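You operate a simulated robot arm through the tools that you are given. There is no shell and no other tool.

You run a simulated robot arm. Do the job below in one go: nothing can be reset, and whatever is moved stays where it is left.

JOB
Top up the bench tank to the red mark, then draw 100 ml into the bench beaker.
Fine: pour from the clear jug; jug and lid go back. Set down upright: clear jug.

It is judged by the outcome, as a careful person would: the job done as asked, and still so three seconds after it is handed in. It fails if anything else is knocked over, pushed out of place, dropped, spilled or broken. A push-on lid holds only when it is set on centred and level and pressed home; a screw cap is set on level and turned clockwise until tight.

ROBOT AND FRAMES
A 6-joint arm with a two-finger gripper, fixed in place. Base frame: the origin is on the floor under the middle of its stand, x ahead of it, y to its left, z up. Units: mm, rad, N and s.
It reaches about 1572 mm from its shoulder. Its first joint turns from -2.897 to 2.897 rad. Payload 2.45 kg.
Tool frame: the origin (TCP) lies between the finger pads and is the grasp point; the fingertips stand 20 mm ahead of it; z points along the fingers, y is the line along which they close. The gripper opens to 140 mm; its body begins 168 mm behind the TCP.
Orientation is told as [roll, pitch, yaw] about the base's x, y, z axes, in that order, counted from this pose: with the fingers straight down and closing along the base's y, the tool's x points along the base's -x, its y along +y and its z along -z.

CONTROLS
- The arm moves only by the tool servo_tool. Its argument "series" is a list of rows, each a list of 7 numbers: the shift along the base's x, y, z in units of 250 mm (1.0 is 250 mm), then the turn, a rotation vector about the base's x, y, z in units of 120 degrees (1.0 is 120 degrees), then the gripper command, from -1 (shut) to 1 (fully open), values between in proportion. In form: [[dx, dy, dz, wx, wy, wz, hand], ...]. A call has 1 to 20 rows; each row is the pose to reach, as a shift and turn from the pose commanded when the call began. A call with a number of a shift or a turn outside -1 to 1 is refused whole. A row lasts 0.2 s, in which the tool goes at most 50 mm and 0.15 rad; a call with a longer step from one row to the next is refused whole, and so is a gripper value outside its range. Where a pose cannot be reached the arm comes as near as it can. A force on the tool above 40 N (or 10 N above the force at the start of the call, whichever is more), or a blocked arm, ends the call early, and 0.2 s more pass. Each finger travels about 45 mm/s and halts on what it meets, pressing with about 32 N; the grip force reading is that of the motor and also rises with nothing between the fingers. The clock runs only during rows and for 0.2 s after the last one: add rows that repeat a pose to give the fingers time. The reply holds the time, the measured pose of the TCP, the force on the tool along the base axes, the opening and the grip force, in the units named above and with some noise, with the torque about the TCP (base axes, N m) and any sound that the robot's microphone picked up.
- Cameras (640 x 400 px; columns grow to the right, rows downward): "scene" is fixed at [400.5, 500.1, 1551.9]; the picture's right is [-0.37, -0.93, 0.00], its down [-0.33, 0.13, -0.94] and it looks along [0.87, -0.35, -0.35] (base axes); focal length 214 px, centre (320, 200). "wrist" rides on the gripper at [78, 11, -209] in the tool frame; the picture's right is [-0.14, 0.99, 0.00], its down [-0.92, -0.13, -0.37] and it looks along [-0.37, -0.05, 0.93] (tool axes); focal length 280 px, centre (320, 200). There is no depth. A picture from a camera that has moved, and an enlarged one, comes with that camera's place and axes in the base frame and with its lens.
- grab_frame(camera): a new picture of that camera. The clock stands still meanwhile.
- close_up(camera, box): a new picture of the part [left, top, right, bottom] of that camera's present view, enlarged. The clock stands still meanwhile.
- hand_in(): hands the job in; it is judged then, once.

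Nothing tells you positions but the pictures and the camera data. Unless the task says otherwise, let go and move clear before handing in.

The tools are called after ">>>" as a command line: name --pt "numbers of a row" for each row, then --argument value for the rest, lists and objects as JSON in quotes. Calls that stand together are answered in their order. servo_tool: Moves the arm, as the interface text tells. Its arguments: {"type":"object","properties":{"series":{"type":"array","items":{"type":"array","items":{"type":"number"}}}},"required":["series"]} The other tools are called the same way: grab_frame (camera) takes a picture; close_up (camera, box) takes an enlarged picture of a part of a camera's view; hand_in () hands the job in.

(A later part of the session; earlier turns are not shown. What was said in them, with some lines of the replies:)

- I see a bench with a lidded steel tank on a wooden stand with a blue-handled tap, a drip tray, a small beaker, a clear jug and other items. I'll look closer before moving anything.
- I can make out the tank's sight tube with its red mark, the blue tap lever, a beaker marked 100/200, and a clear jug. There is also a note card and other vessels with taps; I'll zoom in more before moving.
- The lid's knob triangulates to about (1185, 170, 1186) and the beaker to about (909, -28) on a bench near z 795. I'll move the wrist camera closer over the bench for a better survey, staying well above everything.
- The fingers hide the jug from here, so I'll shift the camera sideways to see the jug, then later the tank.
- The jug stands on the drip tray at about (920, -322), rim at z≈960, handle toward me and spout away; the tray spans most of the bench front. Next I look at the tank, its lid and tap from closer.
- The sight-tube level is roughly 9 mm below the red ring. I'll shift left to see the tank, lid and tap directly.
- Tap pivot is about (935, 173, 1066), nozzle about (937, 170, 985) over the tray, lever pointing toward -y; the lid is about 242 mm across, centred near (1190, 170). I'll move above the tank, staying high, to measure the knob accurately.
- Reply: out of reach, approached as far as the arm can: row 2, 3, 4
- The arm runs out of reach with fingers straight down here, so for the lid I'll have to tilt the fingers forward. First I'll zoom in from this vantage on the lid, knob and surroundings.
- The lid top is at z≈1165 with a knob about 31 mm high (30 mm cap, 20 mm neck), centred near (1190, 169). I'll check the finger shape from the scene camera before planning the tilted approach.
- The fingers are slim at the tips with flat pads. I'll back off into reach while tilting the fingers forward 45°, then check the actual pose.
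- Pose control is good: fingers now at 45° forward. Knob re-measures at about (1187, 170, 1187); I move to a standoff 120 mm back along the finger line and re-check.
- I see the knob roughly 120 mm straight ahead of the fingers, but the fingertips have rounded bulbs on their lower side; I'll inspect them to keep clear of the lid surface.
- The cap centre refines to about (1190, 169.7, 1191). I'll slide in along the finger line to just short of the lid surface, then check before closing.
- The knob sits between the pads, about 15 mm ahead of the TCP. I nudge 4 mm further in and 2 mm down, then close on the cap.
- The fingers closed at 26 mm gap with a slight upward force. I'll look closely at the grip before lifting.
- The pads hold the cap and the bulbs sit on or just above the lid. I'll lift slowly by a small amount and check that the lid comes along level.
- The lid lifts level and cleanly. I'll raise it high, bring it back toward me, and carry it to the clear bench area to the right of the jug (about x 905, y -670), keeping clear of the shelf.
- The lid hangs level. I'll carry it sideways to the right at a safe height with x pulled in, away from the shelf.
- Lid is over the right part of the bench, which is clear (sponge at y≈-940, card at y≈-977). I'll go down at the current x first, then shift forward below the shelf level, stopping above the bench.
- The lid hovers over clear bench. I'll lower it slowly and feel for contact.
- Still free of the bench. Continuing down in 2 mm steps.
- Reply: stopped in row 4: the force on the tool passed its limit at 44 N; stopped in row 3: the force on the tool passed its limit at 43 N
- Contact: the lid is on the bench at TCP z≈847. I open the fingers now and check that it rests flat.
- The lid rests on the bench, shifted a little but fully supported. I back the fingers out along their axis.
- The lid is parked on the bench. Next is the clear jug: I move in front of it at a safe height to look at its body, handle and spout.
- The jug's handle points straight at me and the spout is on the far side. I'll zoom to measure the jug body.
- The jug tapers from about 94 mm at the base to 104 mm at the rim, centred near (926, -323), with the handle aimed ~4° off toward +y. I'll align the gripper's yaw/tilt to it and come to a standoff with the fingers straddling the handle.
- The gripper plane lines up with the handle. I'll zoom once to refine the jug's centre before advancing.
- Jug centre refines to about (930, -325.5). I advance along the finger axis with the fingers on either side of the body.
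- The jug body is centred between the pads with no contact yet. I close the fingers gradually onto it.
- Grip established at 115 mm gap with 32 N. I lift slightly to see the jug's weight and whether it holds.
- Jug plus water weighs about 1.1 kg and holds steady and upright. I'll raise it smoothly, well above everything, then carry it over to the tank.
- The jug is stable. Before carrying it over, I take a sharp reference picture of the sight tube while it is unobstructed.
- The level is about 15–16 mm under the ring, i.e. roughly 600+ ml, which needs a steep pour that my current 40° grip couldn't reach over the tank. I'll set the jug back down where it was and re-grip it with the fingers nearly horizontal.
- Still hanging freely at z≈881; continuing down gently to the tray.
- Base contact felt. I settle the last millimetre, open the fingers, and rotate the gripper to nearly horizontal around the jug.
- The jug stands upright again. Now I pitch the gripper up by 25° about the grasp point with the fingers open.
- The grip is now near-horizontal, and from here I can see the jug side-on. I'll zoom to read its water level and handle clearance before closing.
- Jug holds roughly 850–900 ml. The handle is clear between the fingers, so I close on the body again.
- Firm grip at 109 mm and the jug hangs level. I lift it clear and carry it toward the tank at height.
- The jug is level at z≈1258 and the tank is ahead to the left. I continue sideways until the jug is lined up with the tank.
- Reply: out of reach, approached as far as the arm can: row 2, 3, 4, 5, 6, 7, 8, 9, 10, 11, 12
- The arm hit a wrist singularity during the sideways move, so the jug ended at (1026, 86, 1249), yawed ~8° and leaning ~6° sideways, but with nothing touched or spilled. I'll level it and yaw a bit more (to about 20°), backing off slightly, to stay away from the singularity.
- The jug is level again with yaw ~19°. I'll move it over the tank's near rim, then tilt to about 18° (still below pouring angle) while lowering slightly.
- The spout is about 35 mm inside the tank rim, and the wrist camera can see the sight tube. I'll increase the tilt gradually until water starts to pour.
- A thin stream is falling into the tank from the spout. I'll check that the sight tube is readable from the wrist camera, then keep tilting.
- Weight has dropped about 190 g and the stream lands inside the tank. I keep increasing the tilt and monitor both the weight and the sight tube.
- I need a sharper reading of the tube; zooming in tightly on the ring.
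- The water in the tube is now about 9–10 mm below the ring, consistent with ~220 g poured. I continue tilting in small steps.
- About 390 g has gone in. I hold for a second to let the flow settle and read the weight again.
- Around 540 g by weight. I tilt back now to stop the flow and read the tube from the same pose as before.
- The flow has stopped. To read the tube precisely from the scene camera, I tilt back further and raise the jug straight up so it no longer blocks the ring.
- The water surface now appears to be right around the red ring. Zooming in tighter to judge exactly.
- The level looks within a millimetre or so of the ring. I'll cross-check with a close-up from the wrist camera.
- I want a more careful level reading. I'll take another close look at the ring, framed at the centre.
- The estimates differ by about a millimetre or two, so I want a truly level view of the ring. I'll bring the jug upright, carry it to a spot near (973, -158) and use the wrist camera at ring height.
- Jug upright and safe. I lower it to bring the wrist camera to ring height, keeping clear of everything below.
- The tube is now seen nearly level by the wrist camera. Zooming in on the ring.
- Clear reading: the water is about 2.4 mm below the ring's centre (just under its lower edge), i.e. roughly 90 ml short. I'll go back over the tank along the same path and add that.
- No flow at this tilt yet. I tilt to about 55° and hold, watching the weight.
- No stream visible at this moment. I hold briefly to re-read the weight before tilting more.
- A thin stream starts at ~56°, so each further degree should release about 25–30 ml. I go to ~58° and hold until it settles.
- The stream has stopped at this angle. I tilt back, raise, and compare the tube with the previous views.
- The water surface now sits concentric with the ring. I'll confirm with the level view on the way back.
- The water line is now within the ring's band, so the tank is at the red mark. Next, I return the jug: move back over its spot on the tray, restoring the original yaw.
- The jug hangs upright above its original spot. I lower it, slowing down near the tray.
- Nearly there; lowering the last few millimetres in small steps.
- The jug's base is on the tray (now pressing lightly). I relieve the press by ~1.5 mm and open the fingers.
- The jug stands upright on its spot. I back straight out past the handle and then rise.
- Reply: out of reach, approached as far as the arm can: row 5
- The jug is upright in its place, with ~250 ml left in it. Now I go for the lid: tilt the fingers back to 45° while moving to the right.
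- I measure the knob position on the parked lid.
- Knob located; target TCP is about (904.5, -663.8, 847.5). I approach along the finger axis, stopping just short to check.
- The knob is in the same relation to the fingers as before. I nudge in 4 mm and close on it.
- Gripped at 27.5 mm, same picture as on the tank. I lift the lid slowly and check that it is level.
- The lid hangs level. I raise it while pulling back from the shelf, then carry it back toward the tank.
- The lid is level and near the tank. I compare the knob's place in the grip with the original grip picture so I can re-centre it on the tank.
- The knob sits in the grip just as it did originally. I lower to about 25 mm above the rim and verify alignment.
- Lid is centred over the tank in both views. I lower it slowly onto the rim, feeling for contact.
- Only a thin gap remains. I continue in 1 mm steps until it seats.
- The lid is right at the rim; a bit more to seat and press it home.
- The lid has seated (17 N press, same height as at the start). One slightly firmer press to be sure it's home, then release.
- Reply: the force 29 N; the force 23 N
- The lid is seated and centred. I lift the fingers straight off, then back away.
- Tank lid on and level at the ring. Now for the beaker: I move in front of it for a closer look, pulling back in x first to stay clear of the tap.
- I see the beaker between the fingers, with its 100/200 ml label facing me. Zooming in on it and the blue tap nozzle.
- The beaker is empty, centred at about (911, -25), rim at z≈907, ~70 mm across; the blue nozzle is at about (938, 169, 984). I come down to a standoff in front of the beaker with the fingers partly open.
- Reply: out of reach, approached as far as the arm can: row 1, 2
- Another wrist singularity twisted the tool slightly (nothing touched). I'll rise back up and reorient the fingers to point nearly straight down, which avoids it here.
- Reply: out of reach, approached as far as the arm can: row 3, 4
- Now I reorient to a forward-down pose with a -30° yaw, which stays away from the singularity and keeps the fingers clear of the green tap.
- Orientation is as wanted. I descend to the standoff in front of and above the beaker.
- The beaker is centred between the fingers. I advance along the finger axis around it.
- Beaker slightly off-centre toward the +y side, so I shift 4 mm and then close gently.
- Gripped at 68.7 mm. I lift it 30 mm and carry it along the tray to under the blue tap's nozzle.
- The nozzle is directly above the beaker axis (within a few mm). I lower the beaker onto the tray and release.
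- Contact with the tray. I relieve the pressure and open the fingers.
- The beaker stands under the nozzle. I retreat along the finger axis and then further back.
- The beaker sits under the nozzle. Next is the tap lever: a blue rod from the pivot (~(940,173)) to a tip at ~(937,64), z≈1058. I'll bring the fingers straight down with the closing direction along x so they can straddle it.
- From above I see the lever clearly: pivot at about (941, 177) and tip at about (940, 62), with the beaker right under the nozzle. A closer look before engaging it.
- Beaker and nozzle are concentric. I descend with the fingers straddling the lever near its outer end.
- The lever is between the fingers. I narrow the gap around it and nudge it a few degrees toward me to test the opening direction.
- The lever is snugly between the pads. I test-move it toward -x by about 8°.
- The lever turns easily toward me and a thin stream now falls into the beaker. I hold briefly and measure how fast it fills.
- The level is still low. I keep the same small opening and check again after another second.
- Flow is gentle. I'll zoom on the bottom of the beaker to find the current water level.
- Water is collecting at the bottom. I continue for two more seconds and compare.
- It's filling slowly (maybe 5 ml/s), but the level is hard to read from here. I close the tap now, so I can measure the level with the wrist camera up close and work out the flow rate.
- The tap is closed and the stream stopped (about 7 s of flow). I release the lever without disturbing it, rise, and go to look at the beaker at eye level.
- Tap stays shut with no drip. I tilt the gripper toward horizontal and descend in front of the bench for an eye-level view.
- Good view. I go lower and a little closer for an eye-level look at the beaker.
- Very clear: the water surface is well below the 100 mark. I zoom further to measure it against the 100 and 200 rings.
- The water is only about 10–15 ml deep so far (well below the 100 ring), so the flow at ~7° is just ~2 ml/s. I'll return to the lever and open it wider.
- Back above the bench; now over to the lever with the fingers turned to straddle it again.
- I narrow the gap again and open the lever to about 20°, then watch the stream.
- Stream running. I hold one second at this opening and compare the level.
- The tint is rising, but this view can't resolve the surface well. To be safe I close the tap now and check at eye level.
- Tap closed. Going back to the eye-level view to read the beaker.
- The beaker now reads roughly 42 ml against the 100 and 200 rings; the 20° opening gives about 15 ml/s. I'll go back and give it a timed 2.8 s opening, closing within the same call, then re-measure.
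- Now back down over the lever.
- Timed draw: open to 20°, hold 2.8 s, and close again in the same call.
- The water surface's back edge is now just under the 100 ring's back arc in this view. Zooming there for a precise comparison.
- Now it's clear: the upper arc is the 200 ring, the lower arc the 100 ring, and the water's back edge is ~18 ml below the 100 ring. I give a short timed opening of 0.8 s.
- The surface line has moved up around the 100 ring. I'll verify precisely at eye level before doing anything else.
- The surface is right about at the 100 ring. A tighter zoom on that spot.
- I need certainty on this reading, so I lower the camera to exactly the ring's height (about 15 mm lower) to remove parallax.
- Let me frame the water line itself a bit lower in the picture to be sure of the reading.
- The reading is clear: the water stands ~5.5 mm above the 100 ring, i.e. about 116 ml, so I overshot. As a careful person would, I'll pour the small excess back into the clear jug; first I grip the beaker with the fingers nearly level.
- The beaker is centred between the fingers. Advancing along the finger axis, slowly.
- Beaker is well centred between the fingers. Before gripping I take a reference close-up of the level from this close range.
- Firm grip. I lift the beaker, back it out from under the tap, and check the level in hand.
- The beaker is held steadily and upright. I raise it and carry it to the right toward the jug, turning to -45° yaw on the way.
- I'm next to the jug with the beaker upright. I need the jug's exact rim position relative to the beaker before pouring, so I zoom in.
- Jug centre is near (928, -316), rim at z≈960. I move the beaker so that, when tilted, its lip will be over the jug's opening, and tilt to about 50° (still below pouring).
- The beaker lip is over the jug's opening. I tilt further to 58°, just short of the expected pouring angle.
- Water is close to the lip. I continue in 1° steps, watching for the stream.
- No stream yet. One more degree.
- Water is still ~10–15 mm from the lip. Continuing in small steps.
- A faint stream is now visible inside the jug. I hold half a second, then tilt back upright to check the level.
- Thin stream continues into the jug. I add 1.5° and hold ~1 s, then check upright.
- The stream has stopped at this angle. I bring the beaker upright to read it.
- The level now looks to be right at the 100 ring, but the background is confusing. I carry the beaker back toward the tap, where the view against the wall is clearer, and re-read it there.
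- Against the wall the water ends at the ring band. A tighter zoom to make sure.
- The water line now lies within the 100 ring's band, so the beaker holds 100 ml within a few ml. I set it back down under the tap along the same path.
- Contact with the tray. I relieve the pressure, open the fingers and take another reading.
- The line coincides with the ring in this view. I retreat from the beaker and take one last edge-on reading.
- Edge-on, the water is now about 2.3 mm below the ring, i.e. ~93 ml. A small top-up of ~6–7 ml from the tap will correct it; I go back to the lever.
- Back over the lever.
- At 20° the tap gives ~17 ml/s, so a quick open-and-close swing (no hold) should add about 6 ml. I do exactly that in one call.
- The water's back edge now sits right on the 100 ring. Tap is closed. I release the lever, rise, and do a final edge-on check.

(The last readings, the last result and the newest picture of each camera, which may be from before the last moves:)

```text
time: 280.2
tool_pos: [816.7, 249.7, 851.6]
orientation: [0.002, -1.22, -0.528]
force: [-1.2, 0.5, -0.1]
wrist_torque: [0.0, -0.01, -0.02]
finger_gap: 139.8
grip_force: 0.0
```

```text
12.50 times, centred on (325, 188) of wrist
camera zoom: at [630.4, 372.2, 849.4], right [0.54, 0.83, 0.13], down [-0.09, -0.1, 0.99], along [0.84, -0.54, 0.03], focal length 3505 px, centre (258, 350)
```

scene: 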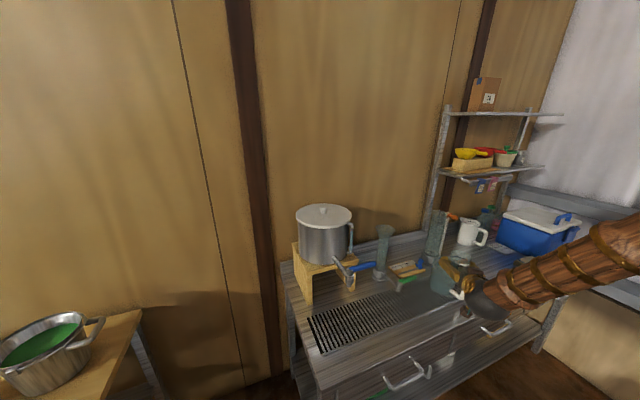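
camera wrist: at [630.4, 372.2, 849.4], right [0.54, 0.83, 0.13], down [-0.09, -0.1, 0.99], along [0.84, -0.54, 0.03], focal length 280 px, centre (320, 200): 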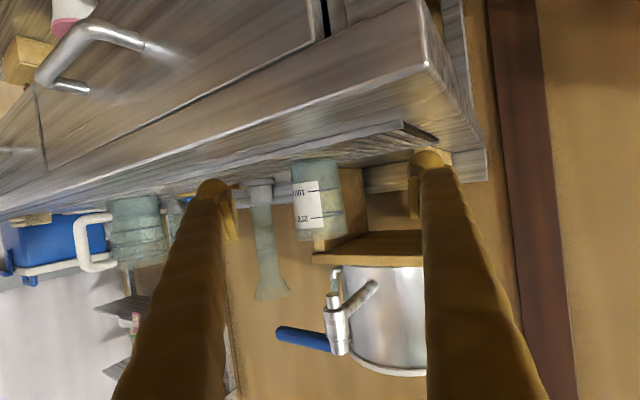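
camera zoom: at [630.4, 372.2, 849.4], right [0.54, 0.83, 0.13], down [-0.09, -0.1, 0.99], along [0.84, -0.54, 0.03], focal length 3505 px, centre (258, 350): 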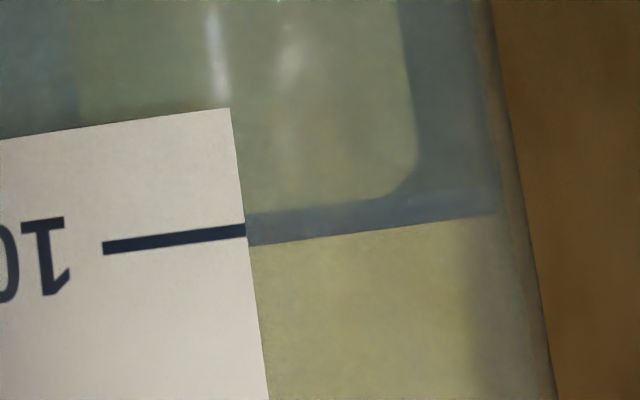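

The water line merges with the 100 ring: the beaker holds 100 ml. I now back away clear of everything and do a final check of the whole scene.

>>> servo_tool --pt "-0.06 0.03 0.06 0 0 0 1" --pt "-0.16 0.08 0.2 0 0 0 1" --pt "-0.26 0.12 0.36 0 0 0 1" --pt "-0.34 0.14 0.54 0 0 0 1" --pt "-0.38 0.15 0.72 0 0 0 1" --pt "-0.4 0.15 0.88 0 0 0 1" --pt "-0.4 0.15 1.0 0 0 0 1"

>>> servo_tool --pt "-0.03 -0.1 0.05 0 0.05 0 1" --pt "-0.06 -0.2 0.15 0 0.1 0 1" --pt "-0.09 -0.3 0.28 0 0.15 0 1" --pt "-0.12 -0.4 0.42 0 0.2 0 1" --pt "-0.15 -0.5 0.56 0 0.25 0 1"

>>> grab_frame --camera "scene"

>>> close_up --camera "scene" --box '[280, 190, 440, 330]'

>>> close_up --camera "scene" --box '[400, 190, 580, 310]'

>>> close_up --camera "scene" --box '[336, 298, 368, 318]'

```text
time: 281.8
tool_pos: [717.0, 287.8, 1101.8]
orientation: [0.0, -1.222, -0.525]
force: [-0.6, 0.2, 0.6]
wrist_torque: [0.02, -0.02, -0.02]
finger_gap: 140.0
grip_force: 0.0
```

```text
time: 283.0
tool_pos: [679.0, 162.7, 1241.3]
orientation: [-0.342, -0.727, -0.232]
force: [-0.5, 0.0, 0.1]
wrist_torque: [-0.01, -0.04, 0.04]
finger_gap: 139.9
grip_force: 0.0
```

```text
taken
```

scene: 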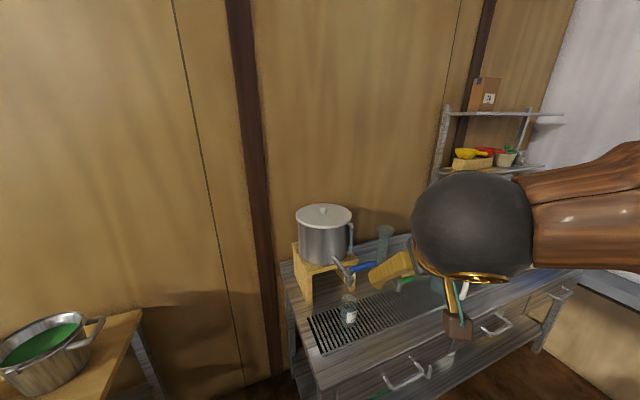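

```text
2.86 times, centred on (360, 260) of scene
camera zoom: at [400.5, 500.1, 1551.9], right [-0.37, -0.93, 0.0], down [-0.33, 0.13, -0.94], along [0.87, -0.35, -0.35], focal length 613 px, centre (206, 29)
```

zoom: 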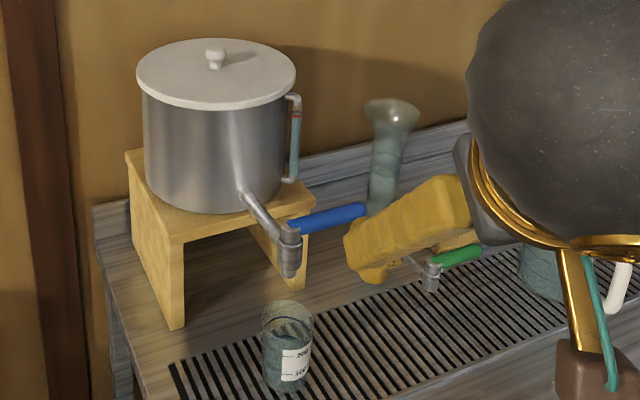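

```text
3.33 times, centred on (490, 250) of scene
camera zoom: at [400.5, 500.1, 1551.9], right [-0.37, -0.93, 0.0], down [-0.33, 0.13, -0.94], along [0.87, -0.35, -0.35], focal length 715 px, centre (-247, 33)
```

zoom: 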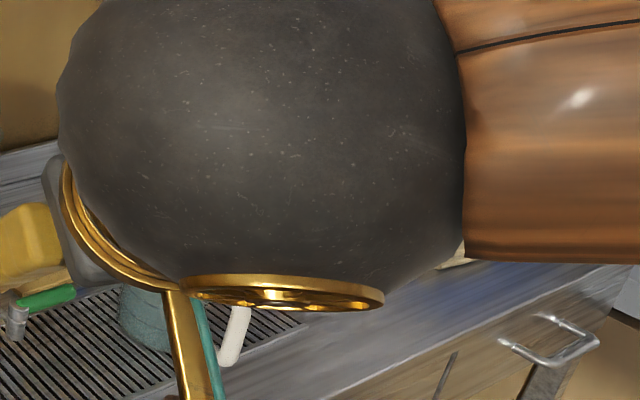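

```text
16.00 times, centred on (352, 308) of scene
camera zoom: at [400.5, 500.1, 1551.9], right [-0.37, -0.93, 0.0], down [-0.33, 0.13, -0.94], along [0.87, -0.35, -0.35], focal length 3432 px, centre (-192, -1528)
```

zoom: 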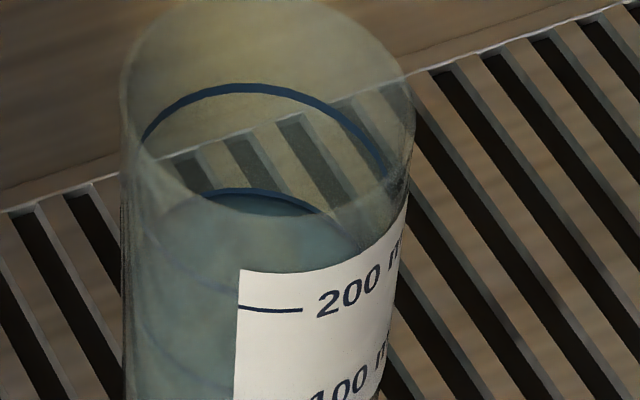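

Beaker, tap and tank look right. I move the arm up and back so I can see the jug and the rest of the bench.

>>> servo_tool --pt "-0.05 -0.05 0.12 0 0 0 1" --pt "-0.12 -0.12 0.27 0 0 0 1" --pt "-0.2 -0.2 0.42 0 0 0 1" --pt "-0.28 -0.28 0.57 0 0 0 1" --pt "-0.36 -0.36 0.72 0 0 0 1" --pt "-0.42 -0.42 0.87 0 0 0 1" --pt "-0.46 -0.46 1.0 0 0 0 1"

>>> grab_frame --camera "scene"

>>> close_up --camera "scene" --box '[400, 190, 580, 310]'

>>> grab_frame --camera "wrist"

```text
time: 284.6
tool_pos: [564.4, 47.9, 1492.1]
orientation: [-0.343, -0.729, -0.231]
force: [0.1, 1.0, 0.7]
wrist_torque: [0.0, 0.02, 0.03]
finger_gap: 140.1
grip_force: 0.1
```

```text
taken
```

scene: 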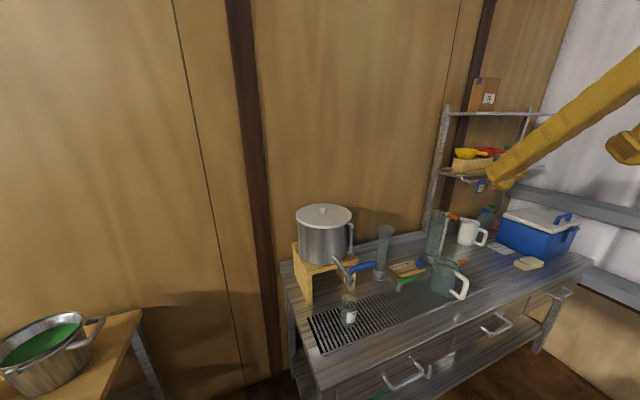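

```text
3.33 times, centred on (490, 250) of scene
camera zoom: at [400.5, 500.1, 1551.9], right [-0.37, -0.93, 0.0], down [-0.33, 0.13, -0.94], along [0.87, -0.35, -0.35], focal length 715 px, centre (-247, 33)
```

zoom: 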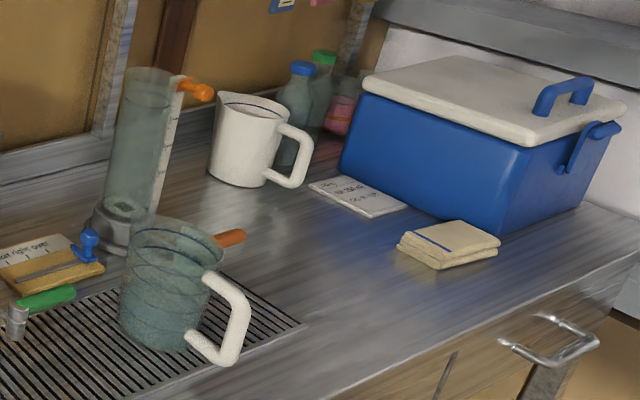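

```text
taken
camera wrist: at [401.9, 168.7, 1583.6], right [0.53, 0.83, -0.16], down [0.42, -0.09, 0.9], along [0.74, -0.54, -0.4], focal length 280 px, centre (320, 200)
```

wrist: 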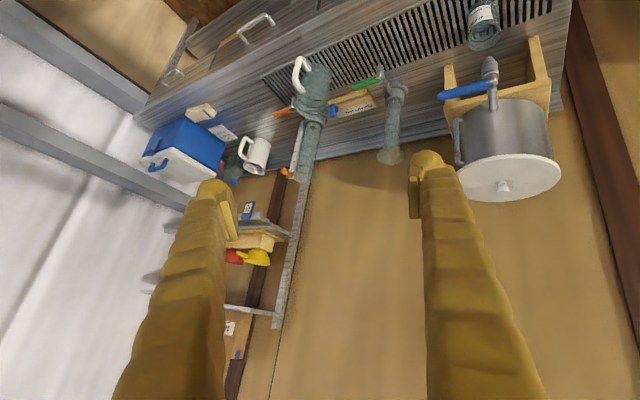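

Everything checks out: the lid is on the tank and the tap is shut with no drip. The clear jug is upright in its place, the beaker stands under the tap filled to the 100 ring, and nothing else has moved. The arm is clear, so I hand in.

>>> hand_in

```text
The job is handed in.
```

The job is done and handed in. I topped the tank up to the red mark from the clear jug, then drew water into the bench beaker up to its 100 ml ring.

- **Tank:** the water line stood within the band of the red ring before I drew any off. The lid went back on centred and was pressed home.
- **Beaker:** I overshot to about 116 ml, poured the excess into the clear jug, and added a little back from the tap. By eye the final level is 100 ml, give or take about 5 ml. I left the beaker under the tank's tap, not at its original spot.
- **Jug:** it stands upright in its place on the tray, perhaps 6 mm from where it started.
- **Tap and bench:** the tap is closed and not dripping. I saw no spills, and nothing else was moved.
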